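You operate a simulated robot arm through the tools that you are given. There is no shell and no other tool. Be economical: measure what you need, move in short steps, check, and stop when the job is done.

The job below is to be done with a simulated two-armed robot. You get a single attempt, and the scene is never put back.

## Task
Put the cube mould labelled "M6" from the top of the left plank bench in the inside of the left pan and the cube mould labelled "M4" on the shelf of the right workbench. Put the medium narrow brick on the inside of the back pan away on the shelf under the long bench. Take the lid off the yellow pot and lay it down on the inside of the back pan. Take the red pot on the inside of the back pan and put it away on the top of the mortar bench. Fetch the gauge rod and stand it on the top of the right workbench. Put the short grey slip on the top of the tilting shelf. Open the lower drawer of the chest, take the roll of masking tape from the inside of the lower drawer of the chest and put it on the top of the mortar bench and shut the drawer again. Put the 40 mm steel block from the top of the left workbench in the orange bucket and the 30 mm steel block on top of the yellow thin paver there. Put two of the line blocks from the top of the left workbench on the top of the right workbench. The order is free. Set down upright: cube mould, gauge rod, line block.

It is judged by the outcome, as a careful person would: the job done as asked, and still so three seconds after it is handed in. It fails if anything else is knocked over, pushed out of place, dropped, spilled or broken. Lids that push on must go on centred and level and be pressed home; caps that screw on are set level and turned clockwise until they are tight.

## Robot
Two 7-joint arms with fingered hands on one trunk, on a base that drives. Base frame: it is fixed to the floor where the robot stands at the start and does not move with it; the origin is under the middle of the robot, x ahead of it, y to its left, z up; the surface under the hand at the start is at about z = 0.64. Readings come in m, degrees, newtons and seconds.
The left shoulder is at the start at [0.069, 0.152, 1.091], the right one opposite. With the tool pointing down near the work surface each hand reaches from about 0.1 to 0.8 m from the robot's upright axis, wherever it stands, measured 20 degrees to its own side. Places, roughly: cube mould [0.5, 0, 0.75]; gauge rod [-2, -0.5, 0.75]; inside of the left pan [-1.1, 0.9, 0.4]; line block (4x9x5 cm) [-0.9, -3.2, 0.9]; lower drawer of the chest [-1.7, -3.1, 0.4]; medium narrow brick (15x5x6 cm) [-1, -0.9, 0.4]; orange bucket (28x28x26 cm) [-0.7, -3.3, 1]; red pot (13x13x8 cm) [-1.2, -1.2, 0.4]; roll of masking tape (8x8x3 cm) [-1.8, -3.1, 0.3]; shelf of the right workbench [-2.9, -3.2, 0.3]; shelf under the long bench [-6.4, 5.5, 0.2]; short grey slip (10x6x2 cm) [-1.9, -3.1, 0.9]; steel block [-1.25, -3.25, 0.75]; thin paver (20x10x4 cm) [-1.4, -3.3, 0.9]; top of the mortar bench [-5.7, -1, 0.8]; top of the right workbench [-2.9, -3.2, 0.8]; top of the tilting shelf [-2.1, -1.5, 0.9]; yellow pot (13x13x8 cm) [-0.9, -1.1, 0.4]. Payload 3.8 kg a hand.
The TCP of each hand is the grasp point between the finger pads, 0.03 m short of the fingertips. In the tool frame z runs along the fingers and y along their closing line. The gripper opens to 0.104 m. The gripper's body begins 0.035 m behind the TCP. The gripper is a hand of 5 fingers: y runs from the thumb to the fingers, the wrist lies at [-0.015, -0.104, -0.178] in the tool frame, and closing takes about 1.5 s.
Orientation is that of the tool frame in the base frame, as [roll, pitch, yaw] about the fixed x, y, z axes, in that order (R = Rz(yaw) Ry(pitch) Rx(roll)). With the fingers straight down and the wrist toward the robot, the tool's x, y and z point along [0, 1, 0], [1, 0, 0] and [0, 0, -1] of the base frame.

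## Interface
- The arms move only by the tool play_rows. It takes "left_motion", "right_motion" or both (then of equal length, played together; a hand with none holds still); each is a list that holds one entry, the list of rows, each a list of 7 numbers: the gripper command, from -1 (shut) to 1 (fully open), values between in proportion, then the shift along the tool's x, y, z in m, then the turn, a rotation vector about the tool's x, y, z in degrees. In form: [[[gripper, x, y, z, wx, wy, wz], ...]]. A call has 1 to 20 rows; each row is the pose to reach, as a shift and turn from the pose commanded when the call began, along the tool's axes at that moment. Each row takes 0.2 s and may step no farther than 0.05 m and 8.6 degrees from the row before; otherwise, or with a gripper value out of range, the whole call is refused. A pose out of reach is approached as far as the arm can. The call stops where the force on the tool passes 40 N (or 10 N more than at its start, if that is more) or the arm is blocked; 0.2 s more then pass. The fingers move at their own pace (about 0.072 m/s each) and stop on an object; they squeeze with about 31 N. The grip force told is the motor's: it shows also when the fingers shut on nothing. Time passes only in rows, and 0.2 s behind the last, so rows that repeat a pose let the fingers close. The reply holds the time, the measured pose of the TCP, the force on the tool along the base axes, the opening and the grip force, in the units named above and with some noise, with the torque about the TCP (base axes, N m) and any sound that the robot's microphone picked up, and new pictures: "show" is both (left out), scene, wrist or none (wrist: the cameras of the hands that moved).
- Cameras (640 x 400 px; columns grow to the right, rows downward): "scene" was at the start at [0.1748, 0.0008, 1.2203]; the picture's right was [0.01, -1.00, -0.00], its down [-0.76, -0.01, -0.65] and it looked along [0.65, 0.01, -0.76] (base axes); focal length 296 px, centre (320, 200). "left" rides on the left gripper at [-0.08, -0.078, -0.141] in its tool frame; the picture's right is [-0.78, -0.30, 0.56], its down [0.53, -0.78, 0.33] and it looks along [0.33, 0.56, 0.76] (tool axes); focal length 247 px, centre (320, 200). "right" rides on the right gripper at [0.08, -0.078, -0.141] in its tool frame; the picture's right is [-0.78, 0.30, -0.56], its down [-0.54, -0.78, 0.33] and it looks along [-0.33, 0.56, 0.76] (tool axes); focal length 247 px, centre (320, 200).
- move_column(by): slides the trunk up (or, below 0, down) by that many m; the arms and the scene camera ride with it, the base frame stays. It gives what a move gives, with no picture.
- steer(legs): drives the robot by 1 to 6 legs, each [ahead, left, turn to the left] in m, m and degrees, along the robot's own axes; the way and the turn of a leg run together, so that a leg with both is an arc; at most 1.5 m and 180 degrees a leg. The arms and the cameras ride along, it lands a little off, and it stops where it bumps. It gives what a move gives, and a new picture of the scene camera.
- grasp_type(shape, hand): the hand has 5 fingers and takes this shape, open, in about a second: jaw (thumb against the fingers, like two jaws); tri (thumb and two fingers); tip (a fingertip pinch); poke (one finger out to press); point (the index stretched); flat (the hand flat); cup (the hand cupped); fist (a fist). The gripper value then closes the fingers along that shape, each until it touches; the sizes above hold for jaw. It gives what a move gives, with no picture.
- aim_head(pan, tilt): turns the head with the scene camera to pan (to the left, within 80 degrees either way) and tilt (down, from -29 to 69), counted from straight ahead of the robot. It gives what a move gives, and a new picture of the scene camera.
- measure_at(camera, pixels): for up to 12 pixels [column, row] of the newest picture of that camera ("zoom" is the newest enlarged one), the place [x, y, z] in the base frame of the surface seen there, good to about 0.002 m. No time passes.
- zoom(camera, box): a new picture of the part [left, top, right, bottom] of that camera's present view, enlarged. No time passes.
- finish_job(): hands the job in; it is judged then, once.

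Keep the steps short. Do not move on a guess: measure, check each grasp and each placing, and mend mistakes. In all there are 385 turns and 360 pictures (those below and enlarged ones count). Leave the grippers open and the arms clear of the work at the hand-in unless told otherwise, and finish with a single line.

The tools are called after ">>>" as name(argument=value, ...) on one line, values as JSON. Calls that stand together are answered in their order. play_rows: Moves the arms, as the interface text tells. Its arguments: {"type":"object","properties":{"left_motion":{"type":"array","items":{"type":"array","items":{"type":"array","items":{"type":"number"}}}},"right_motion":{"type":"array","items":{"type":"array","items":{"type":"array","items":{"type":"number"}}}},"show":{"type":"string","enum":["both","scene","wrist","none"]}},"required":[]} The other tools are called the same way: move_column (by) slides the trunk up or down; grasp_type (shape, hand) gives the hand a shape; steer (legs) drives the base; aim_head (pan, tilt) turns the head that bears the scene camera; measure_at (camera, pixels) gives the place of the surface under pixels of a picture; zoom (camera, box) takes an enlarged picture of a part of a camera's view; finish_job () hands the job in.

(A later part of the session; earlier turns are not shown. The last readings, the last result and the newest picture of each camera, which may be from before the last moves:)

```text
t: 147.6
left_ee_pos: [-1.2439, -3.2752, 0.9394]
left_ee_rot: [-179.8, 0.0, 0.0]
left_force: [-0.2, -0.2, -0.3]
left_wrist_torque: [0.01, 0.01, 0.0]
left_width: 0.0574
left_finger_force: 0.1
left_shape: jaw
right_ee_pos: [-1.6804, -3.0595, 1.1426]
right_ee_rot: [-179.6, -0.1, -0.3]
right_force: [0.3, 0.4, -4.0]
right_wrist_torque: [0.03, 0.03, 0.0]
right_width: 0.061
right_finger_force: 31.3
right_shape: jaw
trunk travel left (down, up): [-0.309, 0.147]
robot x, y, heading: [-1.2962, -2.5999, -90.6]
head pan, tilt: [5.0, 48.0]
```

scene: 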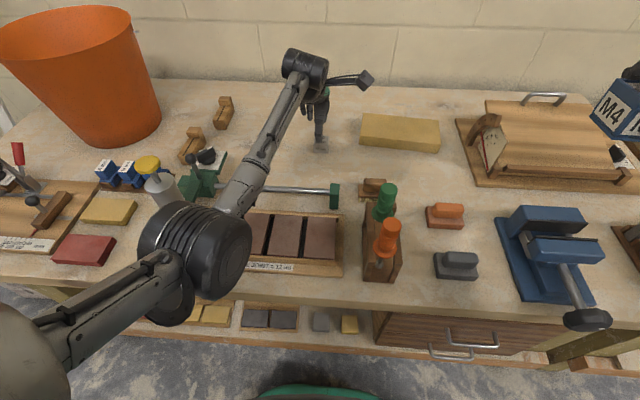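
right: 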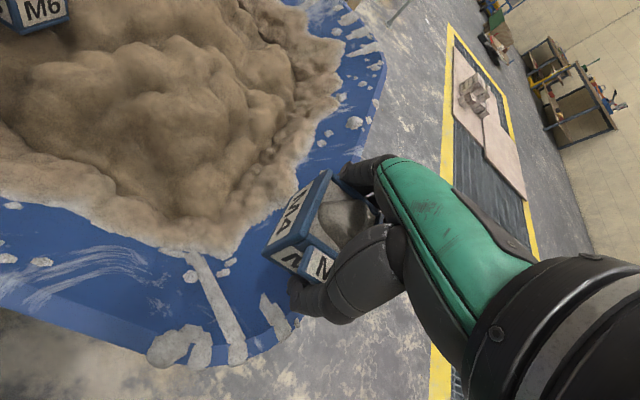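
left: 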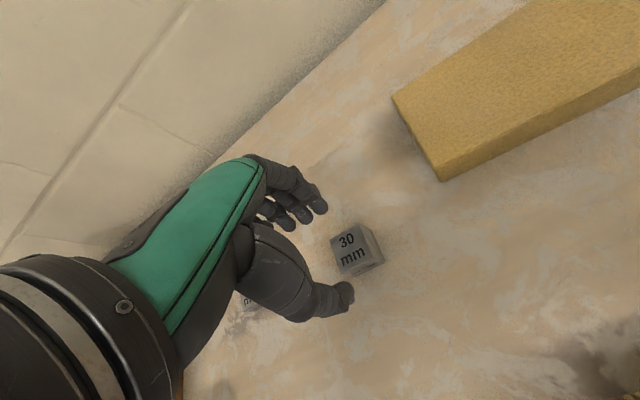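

Aligned. Down to z≈0.884, close, lift.

>>> play_rows(left_motion=[[[0.1, 0, 0, 0.02, 0, 0, 0], [0.1, 0, 0, 0.04, 0, 0, 0], [0.1, 0, 0, 0.055, 0, 0, 0], [-1, 0, 0, 0.055, 0, 0, 0], [-1, 0, 0, 0.055, 0, 0, 0], [-1, 0, 0, 0.055, 0, 0, 0], [-1, 0, 0, 0.055, 0, 0, 0], [-1, 0, 0, 0.055, 0, 0, 0], [-1, 0, 0, 0.03, 0, 0, 0], [-1, 0, 0, 0, 0, 0, 0], [-1, 0, 0, -0.03, 0, 0, 0]]], show="wrist")

```text
t: 149.9
left_ee_pos: [-1.2439, -3.2759, 0.9696]
left_ee_rot: [-179.7, -0.1, -0.2]
left_force: [0.1, -0.5, -2.1]
left_wrist_torque: [0.01, -0.02, 0.0]
left_width: 0.0302
left_finger_force: 30.9
left_shape: jaw
right_ee_pos: [-1.6801, -3.0586, 1.1428]
right_ee_rot: [-179.6, -0.1, -0.4]
right_force: [-0.1, 0.6, -2.9]
right_wrist_torque: [0.02, 0.0, 0.03]
right_width: 0.0607
right_finger_force: 31.2
right_shape: jaw
trunk travel left (down, up): [-0.309, 0.147]
robot x, y, heading: [-1.2973, -2.5964, -90.4]
head pan, tilt: [5.0, 48.0]
```

left: 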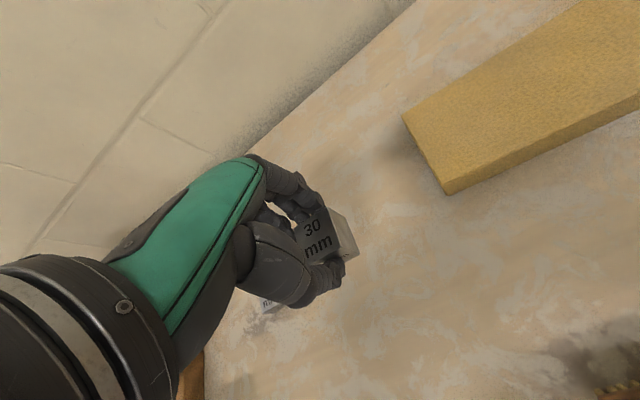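

The 30 mm block is held. I slide the base right 0.19 m so it hangs over the paver's length.

>>> steer(legs=[[0, -0.19, 0]])

```text
t: 151.5
left_ee_pos: [-1.4313, -3.2754, 0.9692]
left_ee_rot: [-179.7, 0.0, -0.1]
left_force: [0.0, -1.0, -2.8]
left_wrist_torque: [-0.01, -0.01, -0.03]
left_width: 0.0303
left_finger_force: 30.9
left_shape: jaw
right_ee_pos: [-1.8666, -3.0586, 1.142]
right_ee_rot: [-179.6, -0.1, -0.2]
right_force: [-0.2, 0.4, -4.0]
right_wrist_torque: [0.05, -0.02, -0.05]
right_width: 0.0607
right_finger_force: 30.6
right_shape: jaw
trunk travel left (down, up): [-0.309, 0.147]
robot x, y, heading: [-1.4879, -2.5939, -90.4]
head pan, tilt: [5.0, 48.0]
```

scene: 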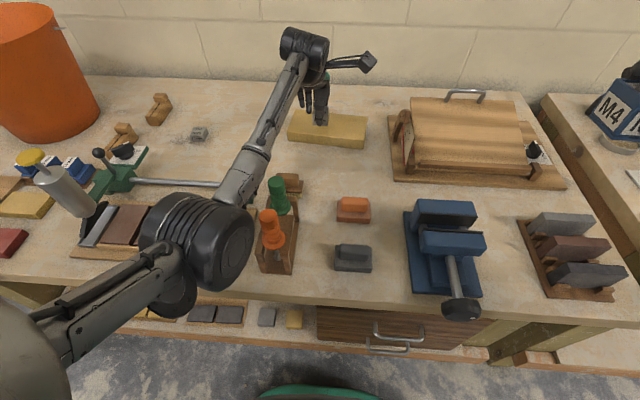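

Ahead 6 cm, then down gently onto the paver (expected contact at TCP ≈0.917).

>>> play_rows(left_motion=[[[-1, 0, 0.03, 0, 0, 0, 0], [-1, 0, 0.06, 0, 0, 0, 0], [-1, 0, 0.06, 0.03, 0, 0, 0], [-1, 0, 0.06, 0.045, 0, 0, 0], [-1, 0, 0.06, 0.049, 0, 0, 0], [-1, 0, 0.06, 0.052, 0, 0, 0], [-1, 0, 0.06, 0.054, 0, 0, 0], [-1, 0, 0.06, 0.054, 0, 0, 0]]], show="wrist")

```text
t: 153.3
left_ee_pos: [-1.4255, -3.3189, 0.9205]
left_ee_rot: [-179.8, -0.3, 0.1]
left_force: [-0.1, -0.7, -2.1]
left_wrist_torque: [0.02, 0.0, 0.03]
left_width: 0.031
left_finger_force: 31.2
left_shape: jaw
left hand out of reach, approached as far as the arm can: row 2, 3, 4, 5, 6, 7, 8
right_ee_pos: [-1.868, -3.0587, 1.1403]
right_ee_rot: [-179.6, -0.1, -0.4]
right_force: [-0.3, -0.7, -3.4]
right_wrist_torque: [0.06, -0.02, 0.04]
right_width: 0.061
right_finger_force: 30.8
right_shape: jaw
trunk travel left (down, up): [-0.309, 0.147]
robot x, y, heading: [-1.4864, -2.5956, -90.4]
head pan, tilt: [5.0, 48.0]
```

left: 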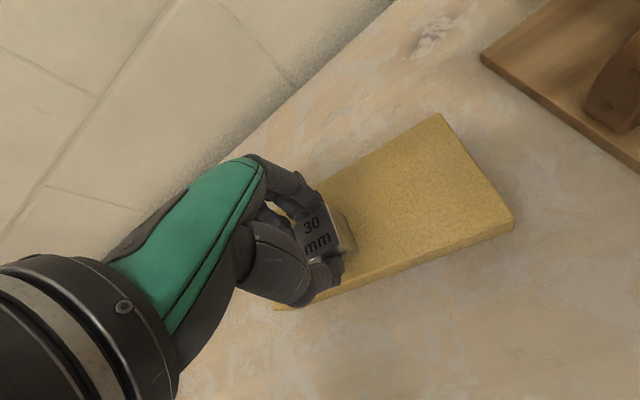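

The block hangs over the paver but near its front edge; I drive 2 cm ahead.

>>> steer(legs=[[0.025, 0, 0]])

>>> play_rows(left_motion=[[[-1, 0, 0, 0.002, 0, 0, 0], [-1, 0, 0, 0.004, 0, 0, 0], [-1, 0, 0, 0.006, 0, 0, 0], [-1, 0, 0, 0.008, 0, 0, 0], [-1, 0, 0, 0.01, 0, 0, 0]]], show="wrist")

```text
t: 154.1
left_ee_pos: [-1.4261, -3.3395, 0.9227]
left_ee_rot: [-180.0, -0.1, -0.1]
left_force: [-0.8, 0.8, -1.7]
left_wrist_torque: [0.05, -0.04, 0.01]
left_width: 0.0315
left_finger_force: 31.0
left_shape: jaw
right_ee_pos: [-1.8696, -3.0777, 1.1448]
right_ee_rot: [-179.8, -0.1, -0.3]
right_force: [-0.6, 0.5, -3.6]
right_wrist_torque: [0.0, -0.01, -0.04]
right_width: 0.0607
right_finger_force: 30.7
right_shape: jaw
trunk travel left (down, up): [-0.309, 0.147]
robot x, y, heading: [-1.4839, -2.6251, -90.3]
head pan, tilt: [5.0, 48.0]
```

scene: 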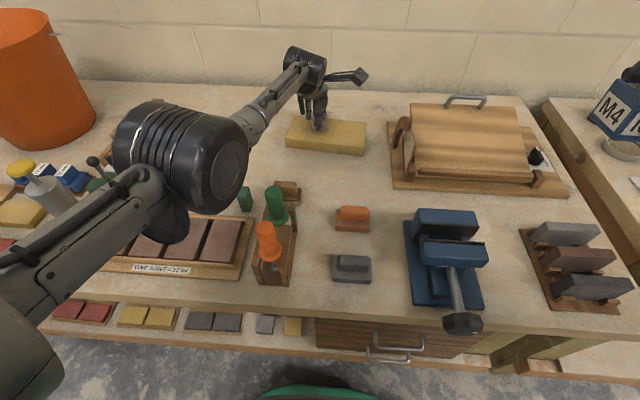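

```text
t: 155.3
left_ee_pos: [-1.425, -3.3404, 0.9162]
left_ee_rot: [179.8, 0.0, -0.1]
left_force: [-0.4, 1.0, 14.9]
left_wrist_torque: [-0.31, 0.0, -0.03]
left_width: 0.0319
left_finger_force: 31.6
left_shape: jaw
right_ee_pos: [-1.8677, -3.0796, 1.1439]
right_ee_rot: [-179.8, -0.1, -0.3]
right_force: [-0.2, 0.3, -3.2]
right_wrist_torque: [0.05, 0.0, 0.02]
right_width: 0.0608
right_finger_force: 31.2
right_shape: jaw
trunk travel left (down, up): [-0.309, 0.147]
robot x, y, heading: [-1.4855, -2.6202, -90.3]
head pan, tilt: [5.0, 48.0]
```

left: 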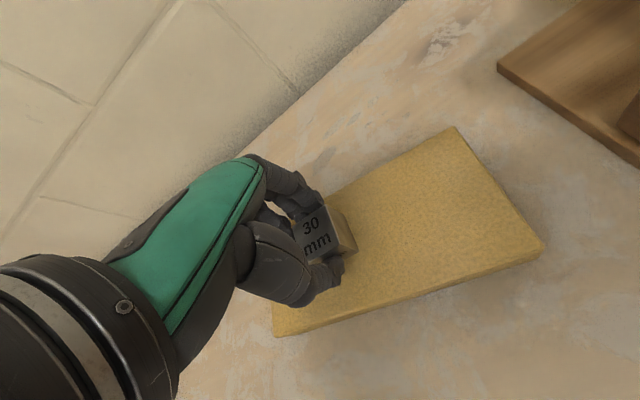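

Contact (15 N) on the paver, well inside its edges. I open and rise.

>>> play_rows(left_motion=[[[-1, 0, 0, -0.002, 0, 0, 0], [-0.2, 0, 0, -0.002, 0, 0, 0], [0, 0, 0, -0.002, 0, 0, 0], [0.1, 0, 0, -0.002, 0, 0, 0], [0.1, 0, 0, -0.002, 0, 0, 0], [0.1, 0, 0, -0.03, 0, 0, 0], [0.1, 0, 0, -0.07, 0, 0, 0], [0.3, 0, -0.02, -0.11, 0, 0, 0], [0.3, 0, -0.05, -0.15, 0, 0, 0], [0.5, 0, -0.08, -0.19, 0, 0, 0], [1, 0, -0.1, -0.23, 0, 0, 0]]], show="wrist")

```text
t: 157.7
left_ee_pos: [-1.4259, -3.2462, 1.1369]
left_ee_rot: [-179.6, -0.3, -0.1]
left_force: [-0.2, 0.2, -0.3]
left_wrist_torque: [0.02, 0.0, 0.0]
left_width: 0.1037
left_finger_force: 0.2
left_shape: jaw
right_ee_pos: [-1.8693, -3.0815, 1.1429]
right_ee_rot: [-179.6, -0.1, -0.3]
right_force: [-0.1, 0.8, -3.6]
right_wrist_torque: [0.02, -0.01, -0.03]
right_width: 0.0609
right_finger_force: 30.9
right_shape: jaw
trunk travel left (down, up): [-0.309, 0.147]
robot x, y, heading: [-1.4855, -2.6199, -90.4]
head pan, tilt: [5.0, 48.0]
```

left: 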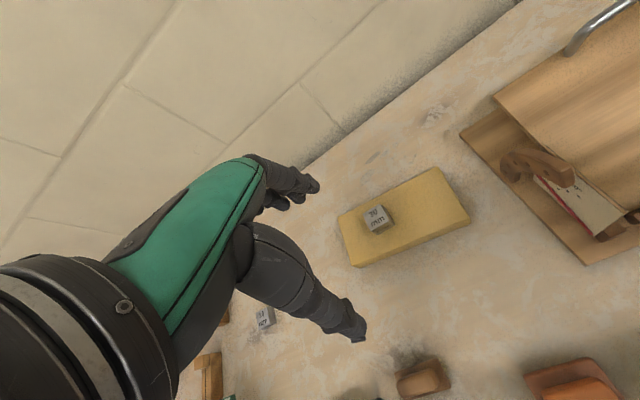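

The 30 mm block sits on the yellow paver. Now I slide left to line block A.

>>> steer(legs=[[-0.03, 0.48, 0]])

>>> zoom(camera="scene", box=[240, 60, 440, 210])

```text
t: 160.6
left_ee_pos: [-0.9461, -3.2251, 1.1373]
left_ee_rot: [-179.8, -0.2, -0.8]
left_force: [0.5, 0.6, -0.8]
left_wrist_torque: [0.0, -0.02, -0.03]
left_width: 0.1036
left_finger_force: 0.1
left_shape: jaw
right_ee_pos: [-1.3881, -3.0536, 1.1418]
right_ee_rot: [-179.6, -0.1, -1.0]
right_force: [0.3, 0.1, -4.2]
right_wrist_torque: [0.0, 0.0, 0.03]
right_width: 0.0607
right_finger_force: 30.9
right_shape: jaw
trunk travel left (down, up): [-0.309, 0.147]
robot x, y, heading: [-0.9952, -2.5937, -90.9]
head pan, tilt: [5.0, 48.0]
```

scene: 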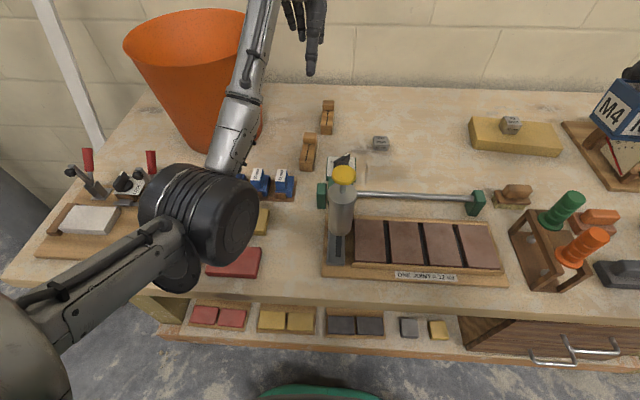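

```text
2.67 times, centred on (340, 135) of scene
```

zoom: 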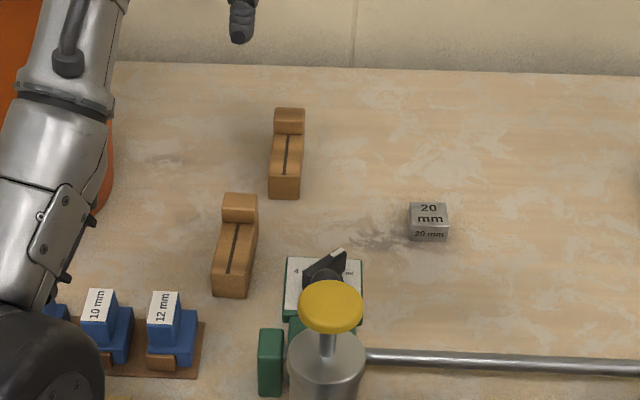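

I measure both line blocks' corners.

>>> measure_at(camera="zoom", pixels=[[225, 197], [255, 198], [240, 218], [234, 250], [217, 268], [248, 272], [230, 290], [276, 112], [303, 112], [286, 150], [272, 174], [299, 176]])

```text
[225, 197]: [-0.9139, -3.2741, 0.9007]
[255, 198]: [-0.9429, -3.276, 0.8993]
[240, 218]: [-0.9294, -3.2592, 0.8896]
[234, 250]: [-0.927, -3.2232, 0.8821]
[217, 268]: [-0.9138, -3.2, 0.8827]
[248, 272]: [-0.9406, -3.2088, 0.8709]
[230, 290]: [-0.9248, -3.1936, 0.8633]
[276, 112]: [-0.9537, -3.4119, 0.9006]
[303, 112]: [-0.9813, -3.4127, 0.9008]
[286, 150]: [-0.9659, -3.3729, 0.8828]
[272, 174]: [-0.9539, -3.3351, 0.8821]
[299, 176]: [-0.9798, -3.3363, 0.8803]
```

Line block A: centre (−0.928,−3.236), 9 cm along y, so I grip its ends. Hover at z≈0.95 first.

>>> play_rows(left_motion=[[[1, 0.009, 0.005, 0.03, 0, 0, 0], [1, 0.018, 0.011, 0.07, 0, 0, 0], [1, 0.018, 0.011, 0.11, 0, 0, 0], [1, 0.018, 0.011, 0.15, 0, 0, 0], [1, 0.018, 0.011, 0.187, 0, 0, 0], [1, 0.018, 0.011, 0.187, 0, 0, 0]]], show="both")

```text
t: 162.0
left_ee_pos: [-0.9272, -3.2345, 0.9498]
left_ee_rot: [-179.8, -0.2, -0.8]
left_force: [0.3, 0.6, 0.2]
left_wrist_torque: [0.02, -0.04, -0.01]
left_width: 0.1037
left_finger_force: 0.0
left_shape: jaw
right_ee_pos: [-1.3864, -3.0535, 1.1434]
right_ee_rot: [-179.6, 0.0, -1.0]
right_force: [-0.4, -0.2, -3.8]
right_wrist_torque: [-0.02, -0.01, -0.03]
right_width: 0.0606
right_finger_force: 31.4
right_shape: jaw
trunk travel left (down, up): [-0.309, 0.147]
robot x, y, heading: [-0.9991, -2.5957, -91.3]
head pan, tilt: [5.0, 48.0]
```

scene: 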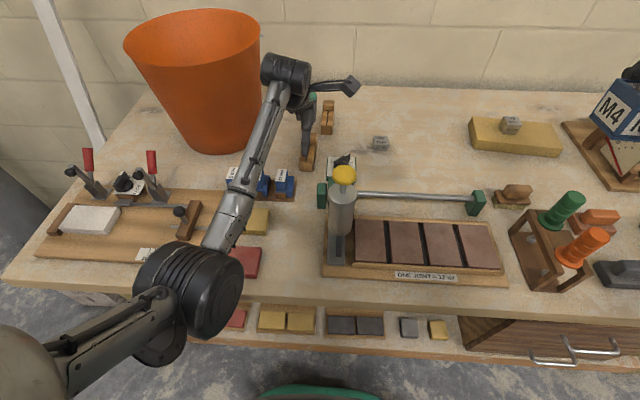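
left: 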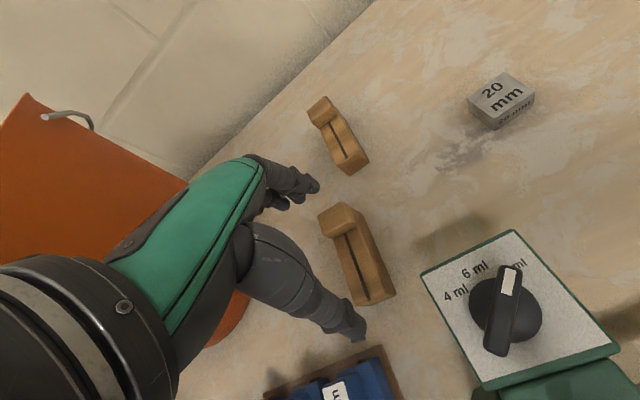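

Fingers straddle the block's ends. I descend to z≈0.884 and close, then lift.

>>> play_rows(left_motion=[[[1, 0, 0, 0.025, 0, 0, 0], [1, 0, 0, 0.05, 0, 0, 0], [1, 0, 0, 0.065, 0, 0, 0], [-1, 0, 0, 0.065, 0, 0, 0], [-1, 0, 0, 0.065, 0, 0, 0], [-1, 0, 0, 0.065, 0, 0, 0], [-1, 0, 0, 0.065, 0, 0, 0], [-1, 0, 0, 0.04, 0, 0, 0], [-1, 0, 0, 0, 0, 0, 0], [-1, 0, 0, -0.04, 0, 0, 0]]], show="wrist")

```text
t: 164.2
left_ee_pos: [-0.9292, -3.2349, 0.9893]
left_ee_rot: [-179.6, -0.2, -0.7]
left_force: [0.3, -0.3, -1.5]
left_wrist_torque: [0.02, 0.0, 0.03]
left_width: 0.0828
left_finger_force: 30.7
left_shape: jaw
right_ee_pos: [-1.3865, -3.054, 1.1422]
right_ee_rot: [-179.6, 0.0, -0.9]
right_force: [-0.2, 0.7, -3.4]
right_wrist_torque: [0.03, -0.04, 0.01]
right_width: 0.0606
right_finger_force: 31.5
right_shape: jaw
trunk travel left (down, up): [-0.309, 0.147]
robot x, y, heading: [-0.9988, -2.5983, -91.0]
head pan, tilt: [5.0, 48.0]
```

left: 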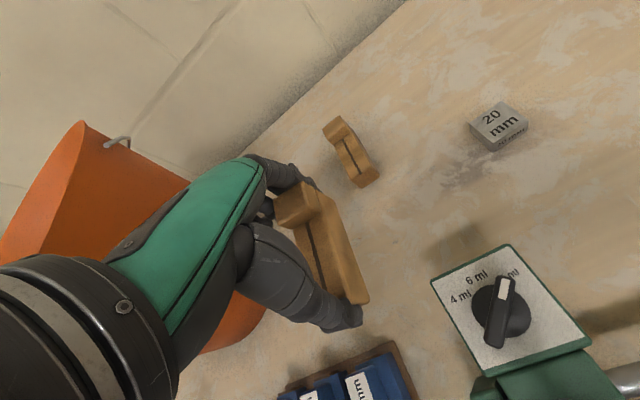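

Line block held. I raise it, draw back, and drive along to the right workbench.

>>> play_rows(left_motion=[[[-1, 0, 0, -0.05, 0, 0, 0], [-1, 0, 0, -0.1, 0, 0, 0], [-1, 0, 0, -0.15, 0, 0, 0], [-1, 0, -0.04, -0.16, 0, 0, 0], [-1, 0, -0.08, -0.16, 0, 0, 0], [-1, 0, -0.12, -0.16, 0, 0, 0]]], show="none")

>>> steer(legs=[[-0.4, 0, 0], [0, -1.0, 1], [0, -0.9, 0]])

>>> aim_head(pan=0, tilt=25)

```text
t: 165.6
left_ee_pos: [-0.9286, -3.117, 1.1506]
left_ee_rot: [-179.8, -0.2, -0.8]
left_force: [-0.8, 0.3, -1.0]
left_wrist_torque: [0.03, 0.01, 0.0]
left_width: 0.0825
left_finger_force: 31.0
left_shape: jaw
right_ee_pos: [-1.3873, -3.0531, 1.1429]
right_ee_rot: [-179.6, -0.1, -1.1]
right_force: [-0.6, -0.3, -3.8]
right_wrist_torque: [0.04, -0.03, 0.02]
right_width: 0.0608
right_finger_force: 30.5
right_shape: jaw
trunk travel left (down, up): [-0.309, 0.147]
robot x, y, heading: [-0.9984, -2.5967, -91.2]
head pan, tilt: [5.0, 48.0]
```

```text
t: 177.3
left_ee_pos: [-2.8137, -2.7603, 1.149]
left_ee_rot: [-179.7, -0.2, 4.0]
left_force: [-0.7, -0.7, -1.1]
left_wrist_torque: [0.03, 0.01, 0.02]
left_width: 0.0827
left_finger_force: 31.1
left_shape: jaw
right_ee_pos: [-3.2753, -2.7365, 1.143]
right_ee_rot: [-179.6, -0.2, 3.8]
right_force: [-0.4, 0.5, -3.5]
right_wrist_torque: [0.04, 0.03, 0.0]
right_width: 0.0609
right_finger_force: 31.1
right_shape: jaw
trunk travel left (down, up): [-0.309, 0.147]
robot x, y, heading: [-2.9238, -2.2447, -86.1]
head pan, tilt: [5.0, 48.0]
```

scene: 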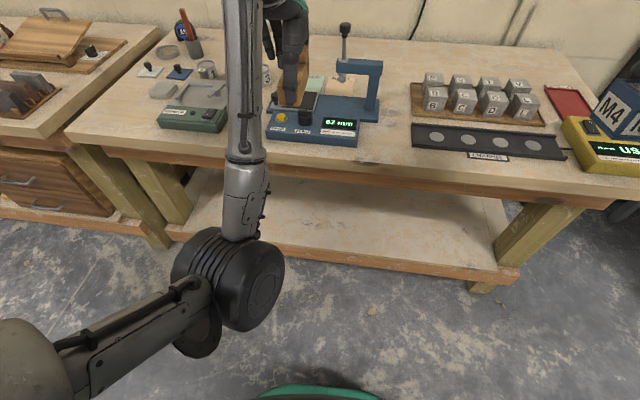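

```text
t: 178.2
left_ee_pos: [-2.8128, -2.7599, 1.15]
left_ee_rot: [-179.7, -0.3, 4.0]
left_force: [0.6, -0.1, -0.9]
left_wrist_torque: [-0.01, -0.03, -0.01]
left_width: 0.0828
left_finger_force: 30.9
left_shape: jaw
right_ee_pos: [-3.2753, -2.7348, 1.1423]
right_ee_rot: [-179.6, -0.2, 3.8]
right_force: [0.0, -0.7, -3.6]
right_wrist_torque: [0.07, -0.05, -0.01]
right_width: 0.0609
right_finger_force: 31.1
right_shape: jaw
trunk travel left (down, up): [-0.309, 0.147]
robot x, y, heading: [-2.9273, -2.2493, -86.2]
head pan, tilt: [0.0, 25.0]
```

scene: 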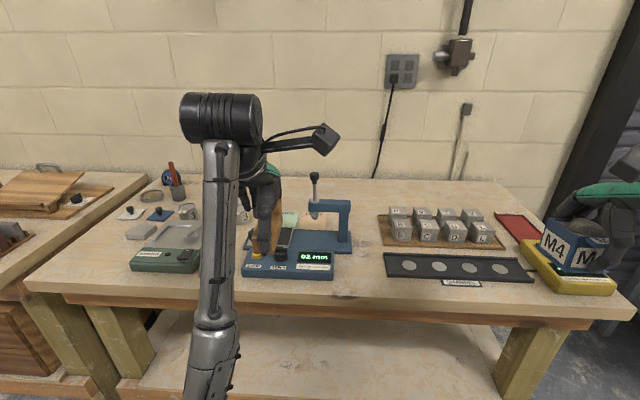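

The shelf of the right workbench is empty. I measure its edges and free spots on top.

>>> measure_at(camera="scene", pixels=[[365, 270], [365, 285], [60, 275], [365, 225], [110, 262], [350, 295], [350, 350], [450, 370], [520, 380], [300, 375], [100, 235], [480, 200]])

>>> zoom(camera="scene", box=[20, 150, 400, 400])

```text
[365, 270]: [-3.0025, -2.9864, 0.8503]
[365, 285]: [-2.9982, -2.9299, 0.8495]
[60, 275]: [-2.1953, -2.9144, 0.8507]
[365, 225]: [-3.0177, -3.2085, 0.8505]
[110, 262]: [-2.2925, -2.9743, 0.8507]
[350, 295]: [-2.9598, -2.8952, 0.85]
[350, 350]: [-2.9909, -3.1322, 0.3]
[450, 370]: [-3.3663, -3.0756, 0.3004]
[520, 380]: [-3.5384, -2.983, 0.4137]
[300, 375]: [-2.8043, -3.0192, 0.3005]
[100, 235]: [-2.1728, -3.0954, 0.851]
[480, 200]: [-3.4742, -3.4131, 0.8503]
```

```text
1.60 times, centred on (210, 275) of scene
```

zoom: 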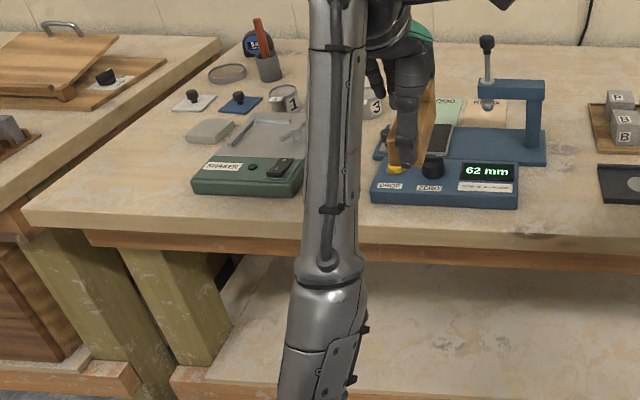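

Top z=0.85, shelf z=0.30 with front edge ≈ −2.93. I square up and move so the left hand can set the line block in the gap at about (−3.0,−3.0) between the scale and the coin tray.

>>> steer(legs=[[0.15, -0.1, -3.9]])

>>> aim_head(pan=0, tilt=45)

```text
t: 179.7
left_ee_pos: [-2.9403, -2.9202, 1.1503]
left_ee_rot: [-179.8, -0.1, 0.4]
left_force: [0.1, 0.5, -1.3]
left_wrist_torque: [0.02, 0.01, -0.04]
left_width: 0.0827
left_finger_force: 31.0
left_shape: jaw
right_ee_pos: [-3.4012, -2.8666, 1.144]
right_ee_rot: [-179.7, 0.0, 0.2]
right_force: [0.2, -0.6, -4.1]
right_wrist_torque: [0.02, 0.01, 0.01]
right_width: 0.0607
right_finger_force: 30.8
right_shape: jaw
trunk travel left (down, up): [-0.309, 0.147]
robot x, y, heading: [-3.021, -2.4029, -90.2]
head pan, tilt: [0.0, 25.0]
```

scene: 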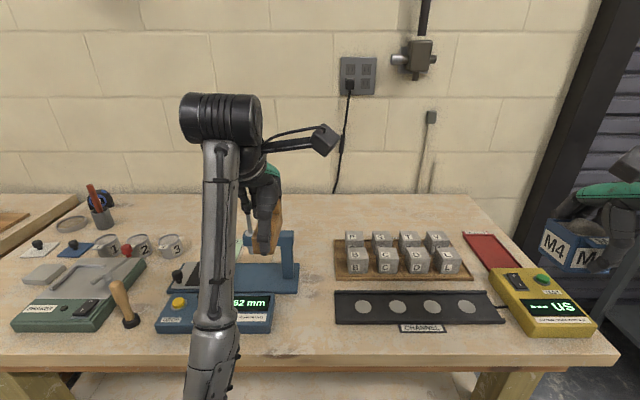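

```text
t: 180.6
left_ee_pos: [-2.9426, -2.9215, 1.15]
left_ee_rot: [-179.6, -0.2, 0.3]
left_force: [0.7, -1.1, -0.6]
left_wrist_torque: [0.01, -0.01, 0.0]
left_width: 0.0828
left_finger_force: 31.1
left_shape: jaw
right_ee_pos: [-3.4035, -2.868, 1.1413]
right_ee_rot: [-179.6, -0.1, 0.2]
right_force: [-0.3, -0.2, -4.2]
right_wrist_torque: [0.03, -0.03, 0.0]
right_width: 0.0608
right_finger_force: 30.8
right_shape: jaw
trunk travel left (down, up): [-0.309, 0.147]
robot x, y, heading: [-3.0254, -2.4029, -89.8]
head pan, tilt: [0.0, 45.0]
```

scene: 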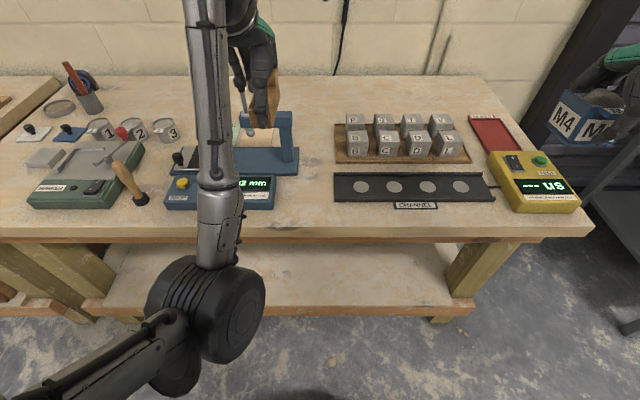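

>>> measure_at(camera="scene", pixels=[[275, 185], [299, 165], [335, 185], [334, 150], [300, 195], [315, 120], [310, 155], [280, 310], [320, 300], [400, 290], [400, 312], [320, 240]])

```text
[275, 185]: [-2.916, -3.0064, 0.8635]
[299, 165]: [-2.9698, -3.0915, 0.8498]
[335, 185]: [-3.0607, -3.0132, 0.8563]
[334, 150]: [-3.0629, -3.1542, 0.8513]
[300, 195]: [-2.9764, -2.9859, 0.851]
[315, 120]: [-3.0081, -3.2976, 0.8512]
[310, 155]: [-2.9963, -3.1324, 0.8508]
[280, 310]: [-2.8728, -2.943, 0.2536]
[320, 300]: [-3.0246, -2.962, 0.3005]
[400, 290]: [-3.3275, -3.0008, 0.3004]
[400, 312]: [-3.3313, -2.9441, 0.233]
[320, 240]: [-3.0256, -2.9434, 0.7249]
```

The gap is free. I set the line block at (−3.01,−2.985): over, down to 0.90, then gently.

>>> play_rows(left_motion=[[[-1, -0.035, 0.032, 0, 0, 0, 0], [-1, -0.068, 0.064, 0, 0, 0, 0], [-1, -0.068, 0.064, 0.045, 0, 0, 0], [-1, -0.068, 0.064, 0.09, 0, 0, 0], [-1, -0.068, 0.064, 0.135, 0, 0, 0], [-1, -0.068, 0.064, 0.18, 0, 0, 0], [-1, -0.068, 0.064, 0.22, 0, 0, 0], [-1, -0.068, 0.064, 0.245, 0, 0, 0], [-1, -0.068, 0.064, 0.255, 0, 0, 0]]], show="wrist")

```text
t: 182.6
left_ee_pos: [-3.0051, -2.986, 0.8942]
left_ee_rot: [-179.9, -0.2, 0.5]
left_force: [0.2, 0.9, -0.9]
left_wrist_torque: [-0.01, 0.03, 0.01]
left_width: 0.0825
left_finger_force: 30.7
left_shape: jaw
right_ee_pos: [-3.4021, -2.8684, 1.1421]
right_ee_rot: [-179.6, 0.0, 0.2]
right_force: [0.7, 0.4, -4.3]
right_wrist_torque: [0.04, 0.0, 0.03]
right_width: 0.0606
right_finger_force: 31.2
right_shape: jaw
trunk travel left (down, up): [-0.309, 0.147]
robot x, y, heading: [-3.0197, -2.4074, -90.1]
head pan, tilt: [0.0, 45.0]
```

left: 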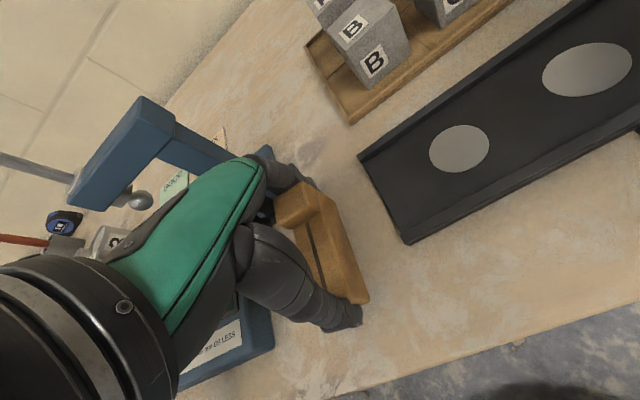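

Clear all round. Last centimetre, open and rise.

>>> play_rows(left_motion=[[[-1, 0, 0, 0.004, 0, 0, 0], [-1, 0, 0, 0.008, 0, 0, 0], [-1, 0, 0, 0.0105, 0, 0, 0], [-1, 0, 0, 0.0105, 0, 0, 0], [0.8, 0, 0, 0.0105, 0, 0, 0], [1, 0, 0, 0.0105, 0, 0, 0], [1, 0, 0, 0.0105, 0, 0, 0], [1, 0, 0, -0.02, 0, 0, 0], [1, 0, 0, -0.06, 0, 0, 0], [1, 0, 0, -0.1, 0, 0, 0], [1, 0, 0, -0.15, 0, 0, 0], [1, 0, -0.03, -0.19, 0, 0, 0]]], show="wrist")

```text
t: 185.2
left_ee_pos: [-2.995, -2.9563, 1.078]
left_ee_rot: [-179.9, -1.6, 1.5]
left_force: [0.2, 0.2, -0.3]
left_wrist_torque: [-0.03, -0.06, 0.03]
left_width: 0.1038
left_finger_force: 0.0
left_shape: jaw
right_ee_pos: [-3.4023, -2.8676, 1.143]
right_ee_rot: [-179.8, -0.1, 0.3]
right_force: [0.1, 0.3, -3.8]
right_wrist_torque: [0.01, 0.0, 0.01]
right_width: 0.0604
right_finger_force: 31.5
right_shape: jaw
trunk travel left (down, up): [-0.309, 0.147]
robot x, y, heading: [-3.0263, -2.4036, -90.0]
head pan, tilt: [0.0, 45.0]
```

left: 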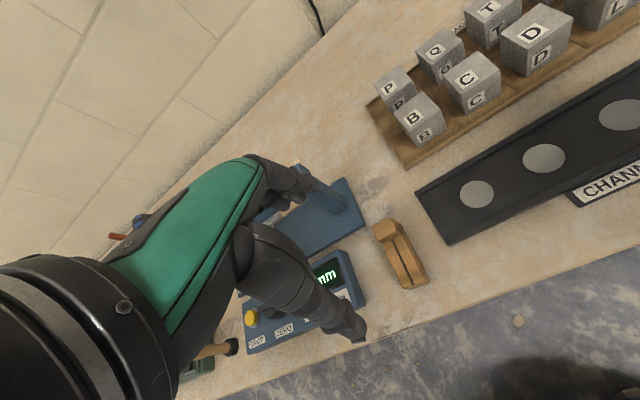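

Line block one stands on the right workbench. Next M4 for the shelf: I draw the left hand back, reverse 0.25 m, then lower the trunk.

>>> play_rows(left_motion=[[[1, 0.02, -0.03, -0.03, 0, 0, 0], [1, 0.04, -0.06, -0.06, 0, 0, 0], [1, 0.06, -0.09, -0.08, 0, 0, 0], [1, 0.08, -0.12, -0.08, 0, 0, 0]]], right_motion=[[[-1, 0.03, 0, 0, 0, 0, 0], [-1, 0.06, 0, 0, 0, 0, 0], [-1, 0.09, 0, 0, 0, 0, 0], [-1, 0.12, 0, 0, 0, 0, 0]]], show="none")

>>> steer(legs=[[-0.25, 0, 0]])

>>> move_column(by=-0.25)

```text
t: 186.2
left_ee_pos: [-2.915, -2.8813, 1.1283]
left_ee_rot: [178.6, -2.6, 2.2]
left_force: [0.0, 0.3, 0.0]
left_wrist_torque: [0.02, 0.03, -0.04]
left_width: 0.104
left_finger_force: 0.0
left_shape: jaw
left hand out of reach, approached as far as the arm can: row 2, 3, 4
right_ee_pos: [-3.2818, -2.8675, 1.1426]
right_ee_rot: [-179.6, -0.1, 0.2]
right_force: [0.5, -0.3, -3.1]
right_wrist_torque: [0.04, 0.05, 0.01]
right_width: 0.0608
right_finger_force: 30.8
right_shape: jaw
trunk travel left (down, up): [-0.309, 0.147]
robot x, y, heading: [-3.0265, -2.4042, -89.8]
head pan, tilt: [0.0, 45.0]
```

```text
t: 188.0
left_ee_pos: [-2.915, -2.6339, 1.1262]
left_ee_rot: [179.0, -2.8, 2.5]
left_force: [0.0, -1.2, 0.5]
left_wrist_torque: [0.02, 0.01, -0.03]
left_width: 0.1037
left_finger_force: 0.1
left_shape: jaw
right_ee_pos: [-3.2812, -2.6237, 1.1427]
right_ee_rot: [-179.5, -0.1, 0.5]
right_force: [0.6, 0.3, -4.3]
right_wrist_torque: [0.05, -0.01, 0.04]
right_width: 0.0603
right_finger_force: 30.9
right_shape: jaw
trunk travel left (down, up): [-0.309, 0.147]
robot x, y, heading: [-3.0263, -2.1557, -89.4]
head pan, tilt: [0.0, 45.0]
```

scene: 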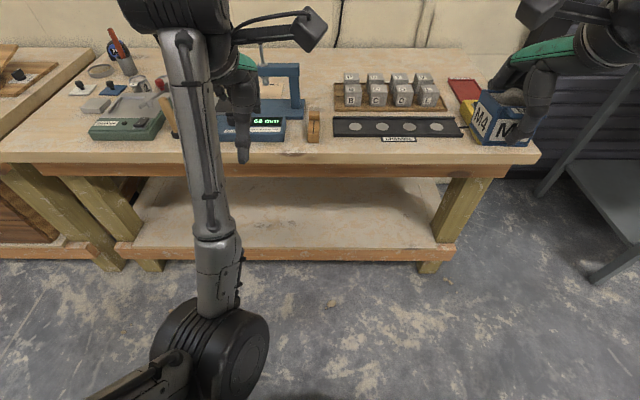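

```text
t: 190.6
left_ee_pos: [-2.898, -2.6636, 0.7099]
left_ee_rot: [-164.0, -6.1, 2.4]
left_force: [0.3, -0.9, 0.0]
left_wrist_torque: [0.0, 0.03, -0.02]
left_width: 0.104
left_finger_force: 0.0
left_shape: jaw
right_ee_pos: [-3.2825, -2.6214, 0.8939]
right_ee_rot: [-179.7, -0.1, 0.6]
right_force: [0.1, 0.4, -3.8]
right_wrist_torque: [0.03, -0.03, 0.01]
right_width: 0.0605
right_finger_force: 30.5
right_shape: jaw
trunk travel left (down, up): [-0.059, 0.397]
robot x, y, heading: [-3.028, -2.1534, -89.8]
head pan, tilt: [0.0, 45.0]
```

The right hand kept upright. I extend it 13 cm ahead (still in front of the bench edge at −2.89) and lower M4 toward shelf height.

>>> play_rows(right_motion=[[[-1, 0, 0.02, 0.04, 0, 0, 0], [-1, 0, 0.04, 0.08, 0, 0, 0], [-1, 0, 0.06, 0.12, 0, 0, 0], [-1, 0, 0.08, 0.16, 0, 0, 0], [-1, 0, 0.1, 0.2, 0, 0, 0], [-1, 0, 0.12, 0.24, 0, 0, 0], [-1, 0, 0.13, 0.285, 0, 0, 0], [-1, 0, 0.13, 0.33, 0, 0, 0], [-1, 0, 0.13, 0.375, 0, 0, 0], [-1, 0, 0.13, 0.42, 0, 0, 0], [-1, 0, 0.13, 0.46, 0, 0, 0], [-1, 0, 0.13, 0.5, 0, 0, 0]]], show="both")

```text
t: 193.2
left_ee_pos: [-2.8994, -2.6648, 0.7085]
left_ee_rot: [-164.0, -6.2, 2.3]
left_force: [1.0, -0.5, -0.9]
left_wrist_torque: [0.01, 0.0, -0.01]
left_width: 0.1039
left_finger_force: 0.0
left_shape: jaw
right_ee_pos: [-3.2796, -2.7535, 0.3917]
right_ee_rot: [-179.5, -0.1, 0.7]
right_force: [-0.6, -0.3, -4.0]
right_wrist_torque: [0.04, -0.01, 0.01]
right_width: 0.0596
right_finger_force: 30.7
right_shape: jaw
trunk travel left (down, up): [-0.059, 0.397]
robot x, y, heading: [-3.0269, -2.1557, -89.7]
head pan, tilt: [0.0, 45.0]
```

scene: 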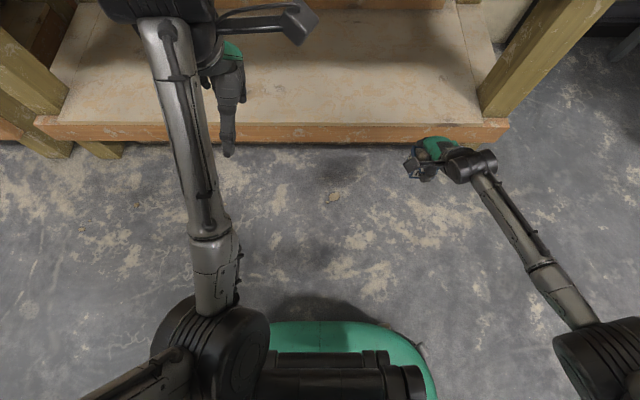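
right: 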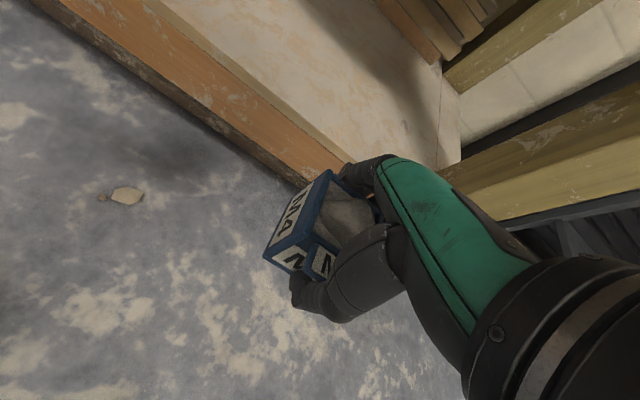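

M4 is in front of the shelf, underside 5 cm above it. I measure the leg beside it and the shelf edge, before moving in.

>>> measure_at(camera="scene", pixels=[[480, 112], [490, 75], [420, 120], [420, 130], [380, 60], [300, 122], [470, 60]])

>>> play_rows(left_motion=[[[1, 0, -0.01, -0.04, -3, 1, 0], [1, 0, -0.02, -0.08, -6, 2, 0], [1, 0, -0.03, -0.12, -9, 3, 0], [1, 0, -0.03, -0.16, -12, 4, 0], [1, 0, -0.03, -0.2, -15, 5, 0], [1, 0, -0.03, -0.24, -16, 6, 0]]], show="none")

```text
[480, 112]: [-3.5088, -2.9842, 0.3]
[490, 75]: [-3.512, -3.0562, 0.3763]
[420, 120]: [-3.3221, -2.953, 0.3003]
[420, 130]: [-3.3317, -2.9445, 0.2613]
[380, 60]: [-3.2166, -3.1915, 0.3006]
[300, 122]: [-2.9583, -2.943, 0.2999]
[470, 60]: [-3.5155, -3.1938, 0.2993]
```

```text
t: 194.6
left_ee_pos: [-2.9194, -2.7763, 0.8956]
left_ee_rot: [179.9, -9.3, 0.8]
left_force: [0.3, -0.5, -0.2]
left_wrist_torque: [-0.01, 0.0, -0.02]
left_width: 0.1036
left_finger_force: 0.2
left_shape: jaw
left hand out of reach, approached as far as the arm can: row 1, 2, 3, 4, 5, 6
right_ee_pos: [-3.2793, -2.7551, 0.392]
right_ee_rot: [-179.7, -0.1, 0.7]
right_force: [0.2, -0.5, -4.3]
right_wrist_torque: [0.09, 0.0, -0.03]
right_width: 0.0596
right_finger_force: 30.8
right_shape: jaw
trunk travel left (down, up): [-0.059, 0.397]
robot x, y, heading: [-3.0235, -2.1602, -89.4]
head pan, tilt: [0.0, 45.0]
```

I lift the left hand 12 cm more so it passes above the bench top.

>>> play_rows(left_motion=[[[1, 0, 0, -0.04, 0, -3, 0], [1, 0, 0, -0.08, 0, -6, 0], [1, 0, 0, -0.12, 0, -9, 0], [1, 0, 0, -0.15, 0, -9, 0]]], show="none")

```text
t: 195.6
left_ee_pos: [-2.944, -2.8294, 1.0314]
left_ee_rot: [-179.8, -0.2, 0.6]
left_force: [-0.1, 0.6, 0.4]
left_wrist_torque: [-0.03, 0.04, 0.0]
left_width: 0.1039
left_finger_force: 0.1
left_shape: jaw
left hand out of reach, approached as far as the arm can: row 1, 2, 3, 4
right_ee_pos: [-3.2794, -2.7549, 0.3917]
right_ee_rot: [-179.6, 0.0, 0.6]
right_force: [-0.4, -0.2, -2.6]
right_wrist_torque: [0.05, 0.01, 0.0]
right_width: 0.059
right_finger_force: 30.9
right_shape: jaw
trunk travel left (down, up): [-0.059, 0.397]
robot x, y, heading: [-3.022, -2.1562, -89.7]
head pan, tilt: [0.0, 45.0]
```

Now I drive 0.15 m ahead, then push M4 in the last 10 cm with the arm.

>>> steer(legs=[[0.15, 0, 0]])

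>>> play_rows(right_motion=[[[-1, 0, 0.03, 0, 0, 0, 0], [-1, 0, 0.06, 0, 0, 0, 0], [-1, 0, 0.09, 0, 0, 0, 0], [-1, 0, 0.11, 0, 0, 0, 0], [-1, 0, 0.11, 0.02, 0, 0, 0], [-1, 0, 0.11, 0.035, 0, 0, 0], [-1, 0, 0.11, 0.042, 0, 0, 0]]], show="both")

```text
t: 196.9
left_ee_pos: [-2.9404, -2.9827, 1.0287]
left_ee_rot: [-179.7, -0.1, 0.8]
left_force: [0.3, -0.7, -0.5]
left_wrist_torque: [0.04, 0.0, 0.03]
left_width: 0.1038
left_finger_force: 0.1
left_shape: jaw
right_ee_pos: [-3.2766, -2.9087, 0.3914]
right_ee_rot: [-179.5, -0.1, 0.7]
right_force: [-0.6, 0.1, -3.6]
right_wrist_torque: [0.03, -0.01, -0.03]
right_width: 0.0592
right_finger_force: 30.7
right_shape: jaw
trunk travel left (down, up): [-0.059, 0.397]
robot x, y, heading: [-3.0254, -2.3073, -89.5]
head pan, tilt: [0.0, 45.0]
```

scene: 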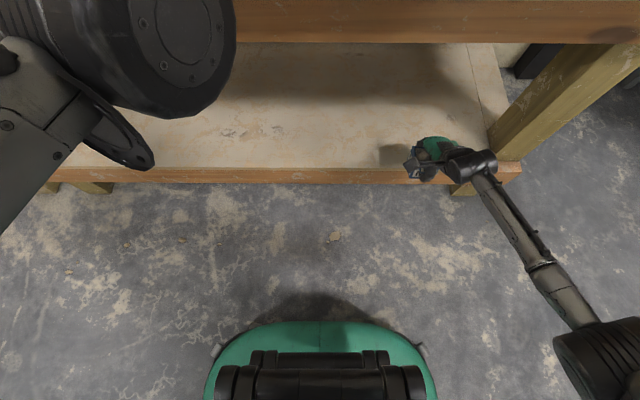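

```text
t: 198.5
left_ee_pos: [-2.9398, -2.9815, 1.0311]
left_ee_rot: [-179.8, -0.2, 0.8]
left_force: [-0.4, 0.7, 0.5]
left_wrist_torque: [-0.01, 0.02, -0.04]
left_width: 0.1041
left_finger_force: 0.0
left_shape: jaw
right_ee_pos: [-3.2776, -3.0114, 0.3683]
right_ee_rot: [-179.6, 0.0, 0.6]
right_force: [-0.2, 0.3, -3.4]
right_wrist_torque: [0.0, -0.01, 0.01]
right_width: 0.0592
right_finger_force: 30.9
right_shape: jaw
right hand out of reach, approached as far as the arm can: row 5, 6, 7
trunk travel left (down, up): [-0.059, 0.397]
robot x, y, heading: [-3.0245, -2.3111, -89.6]
head pan, tilt: [0.0, 45.0]
```

scene: 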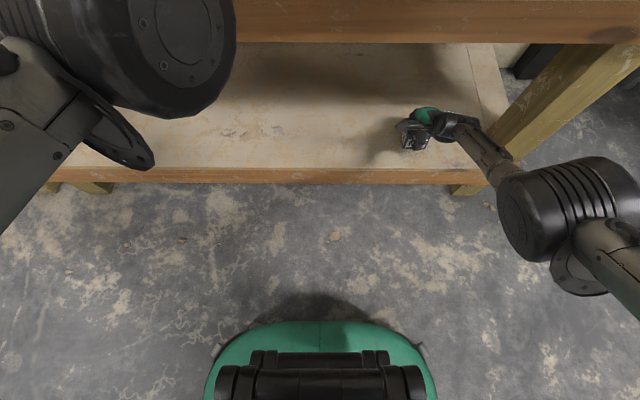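
right: 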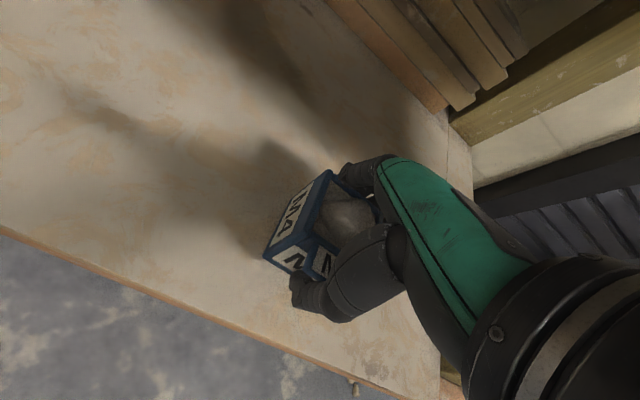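

Reach limit 2.7 cm above contact. I lower the trunk by 2.4 cm and feel for contact.

>>> move_column(by=-0.024)

>>> play_rows(right_motion=[[[-1, 0, 0, 0.002, 0, 0, 0], [-1, 0, 0, 0.004, 0, 0, 0], [-1, 0, 0, 0.006, 0, 0, 0]]], show="none")

```text
t: 199.2
left_ee_pos: [-2.94, -2.998, 0.9747]
left_ee_rot: [-177.3, -0.2, 0.8]
left_force: [0.0, 0.2, 0.3]
left_wrist_torque: [-0.02, 0.02, 0.0]
left_width: 0.104
left_finger_force: 0.0
left_shape: jaw
right_ee_pos: [-3.2745, -3.0101, 0.3446]
right_ee_rot: [-179.9, -0.1, 0.7]
right_force: [0.0, -3.8, 7.7]
right_wrist_torque: [-0.49, -0.03, -0.02]
right_width: 0.0588
right_finger_force: 31.0
right_shape: jaw
trunk travel left (down, up): [-0.035, 0.421]
robot x, y, heading: [-3.0235, -2.3076, -89.5]
head pan, tilt: [0.0, 45.0]
```

```text
t: 200.0
left_ee_pos: [-2.9391, -2.9944, 0.9781]
left_ee_rot: [-177.7, -0.2, 0.8]
left_force: [0.4, 0.6, 0.5]
left_wrist_torque: [-0.06, 0.01, 0.0]
left_width: 0.1041
left_finger_force: 0.1
left_shape: jaw
right_ee_pos: [-3.2747, -3.0092, 0.3425]
right_ee_rot: [179.8, 0.0, 0.5]
right_force: [-0.4, 4.3, 29.5]
right_wrist_torque: [-1.01, -0.01, 0.01]
right_width: 0.0588
right_finger_force: 31.2
right_shape: jaw
trunk travel left (down, up): [-0.035, 0.421]
robot x, y, heading: [-3.0249, -2.3106, -89.4]
head pan, tilt: [0.0, 45.0]
```

M4 is down (30 N). I ease up, open, rise slightly.

>>> play_rows(right_motion=[[[-1, 0, 0, -0.003, 0, 0, 0], [0.4, 0, 0, -0.003, 0, 0, 0], [0.8, 0, 0, -0.003, 0, 0, 0], [1, 0, 0, -0.003, 0, 0, 0], [1, 0, 0, -0.003, 0, 0, 0], [1, 0, 0, -0.03, 0, 0, 0], [1, 0, 0, -0.06, 0, 0, 0], [1, 0, 0, -0.09, 0, 0, 0], [1, 0, -0.04, -0.1, 0, 0, 0], [1, 0, -0.08, -0.1, 0, 0, 0], [1, 0, -0.12, -0.1, 0, 0, 0]]], show="wrist")

```text
t: 202.4
left_ee_pos: [-2.941, -2.9979, 0.9753]
left_ee_rot: [-177.3, -0.2, 0.8]
left_force: [-1.2, -0.5, 0.0]
left_wrist_torque: [0.03, -0.01, -0.01]
left_width: 0.1041
left_finger_force: 0.1
left_shape: jaw
right_ee_pos: [-3.2754, -2.8905, 0.4423]
right_ee_rot: [-179.7, 0.0, 0.6]
right_force: [-0.2, -0.2, -0.3]
right_wrist_torque: [-0.03, 0.04, -0.02]
right_width: 0.1038
right_finger_force: 0.0
right_shape: jaw
trunk travel left (down, up): [-0.035, 0.421]
robot x, y, heading: [-3.0252, -2.309, -89.6]
head pan, tilt: [0.0, 45.0]
```

right: 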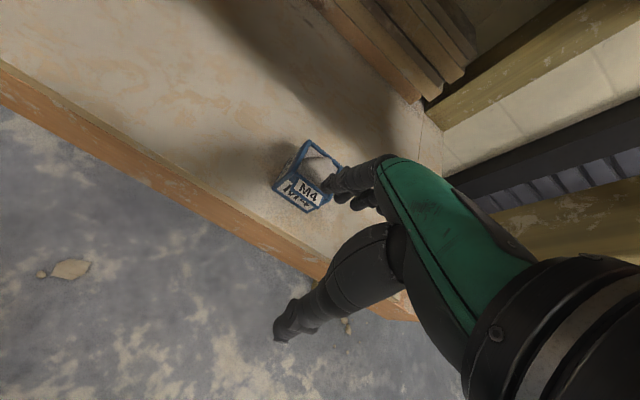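

M4 stands upright on the shelf. I reverse, and raise the trunk.

>>> steer(legs=[[-0.3, 0, 0]])

>>> move_column(by=0.26)

>>> play_rows(right_motion=[[[1, 0, -0.01, -0.05, 0, 0, 0], [1, 0, -0.02, -0.1, 0, 0, 0], [1, 0, -0.03, -0.15, 0, 0, 0], [1, 0, -0.04, -0.2, 0, 0, 0], [1, 0, -0.05, -0.25, 0, 0, 0], [1, 0, -0.06, -0.3, 0, 0, 0], [1, 0, -0.06, -0.35, 0, 0, 0], [1, 0, -0.06, -0.38, 0, 0, 0]]], show="none")

```text
t: 204.5
left_ee_pos: [-2.9421, -2.701, 0.9748]
left_ee_rot: [-177.2, -0.2, 0.9]
left_force: [0.0, -0.2, 0.8]
left_wrist_torque: [-0.01, -0.01, 0.01]
left_width: 0.1038
left_finger_force: 0.1
left_shape: jaw
right_ee_pos: [-3.2771, -2.5945, 0.4413]
right_ee_rot: [-179.6, -0.2, 0.9]
right_force: [-2.0, -0.3, 0.2]
right_wrist_torque: [0.0, 0.0, 0.03]
right_width: 0.1041
right_finger_force: 0.1
right_shape: jaw
trunk travel left (down, up): [-0.035, 0.421]
robot x, y, heading: [-3.0274, -2.015, -89.4]
head pan, tilt: [0.0, 45.0]
```

scene: 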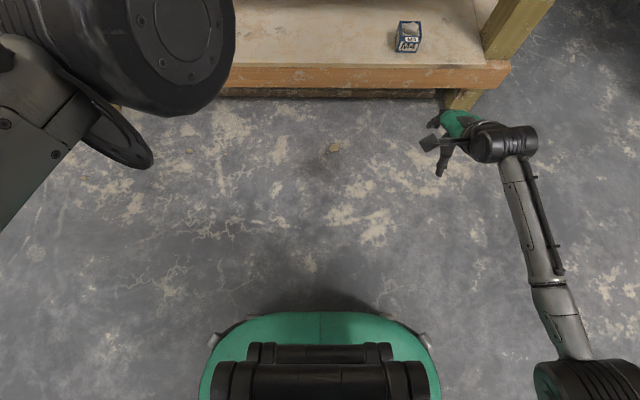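

```text
t: 207.1
left_ee_pos: [-2.9424, -2.7025, 1.2337]
left_ee_rot: [-177.3, -0.2, 1.0]
left_force: [0.4, -0.2, 0.0]
left_wrist_torque: [0.01, 0.0, 0.02]
left_width: 0.1035
left_finger_force: 0.0
left_shape: jaw
right_ee_pos: [-3.2753, -2.594, 0.6995]
right_ee_rot: [-179.4, 0.0, 0.8]
right_force: [0.1, 0.3, 0.3]
right_wrist_torque: [-0.01, 0.0, 0.04]
right_width: 0.1041
right_finger_force: 0.1
right_shape: jaw
trunk travel left (down, up): [-0.295, 0.161]
robot x, y, heading: [-3.0239, -2.0101, -89.2]
head pan, tilt: [0.0, 45.0]
```

```text
refused: row 1 steps farther than a row can; nothing moved
```

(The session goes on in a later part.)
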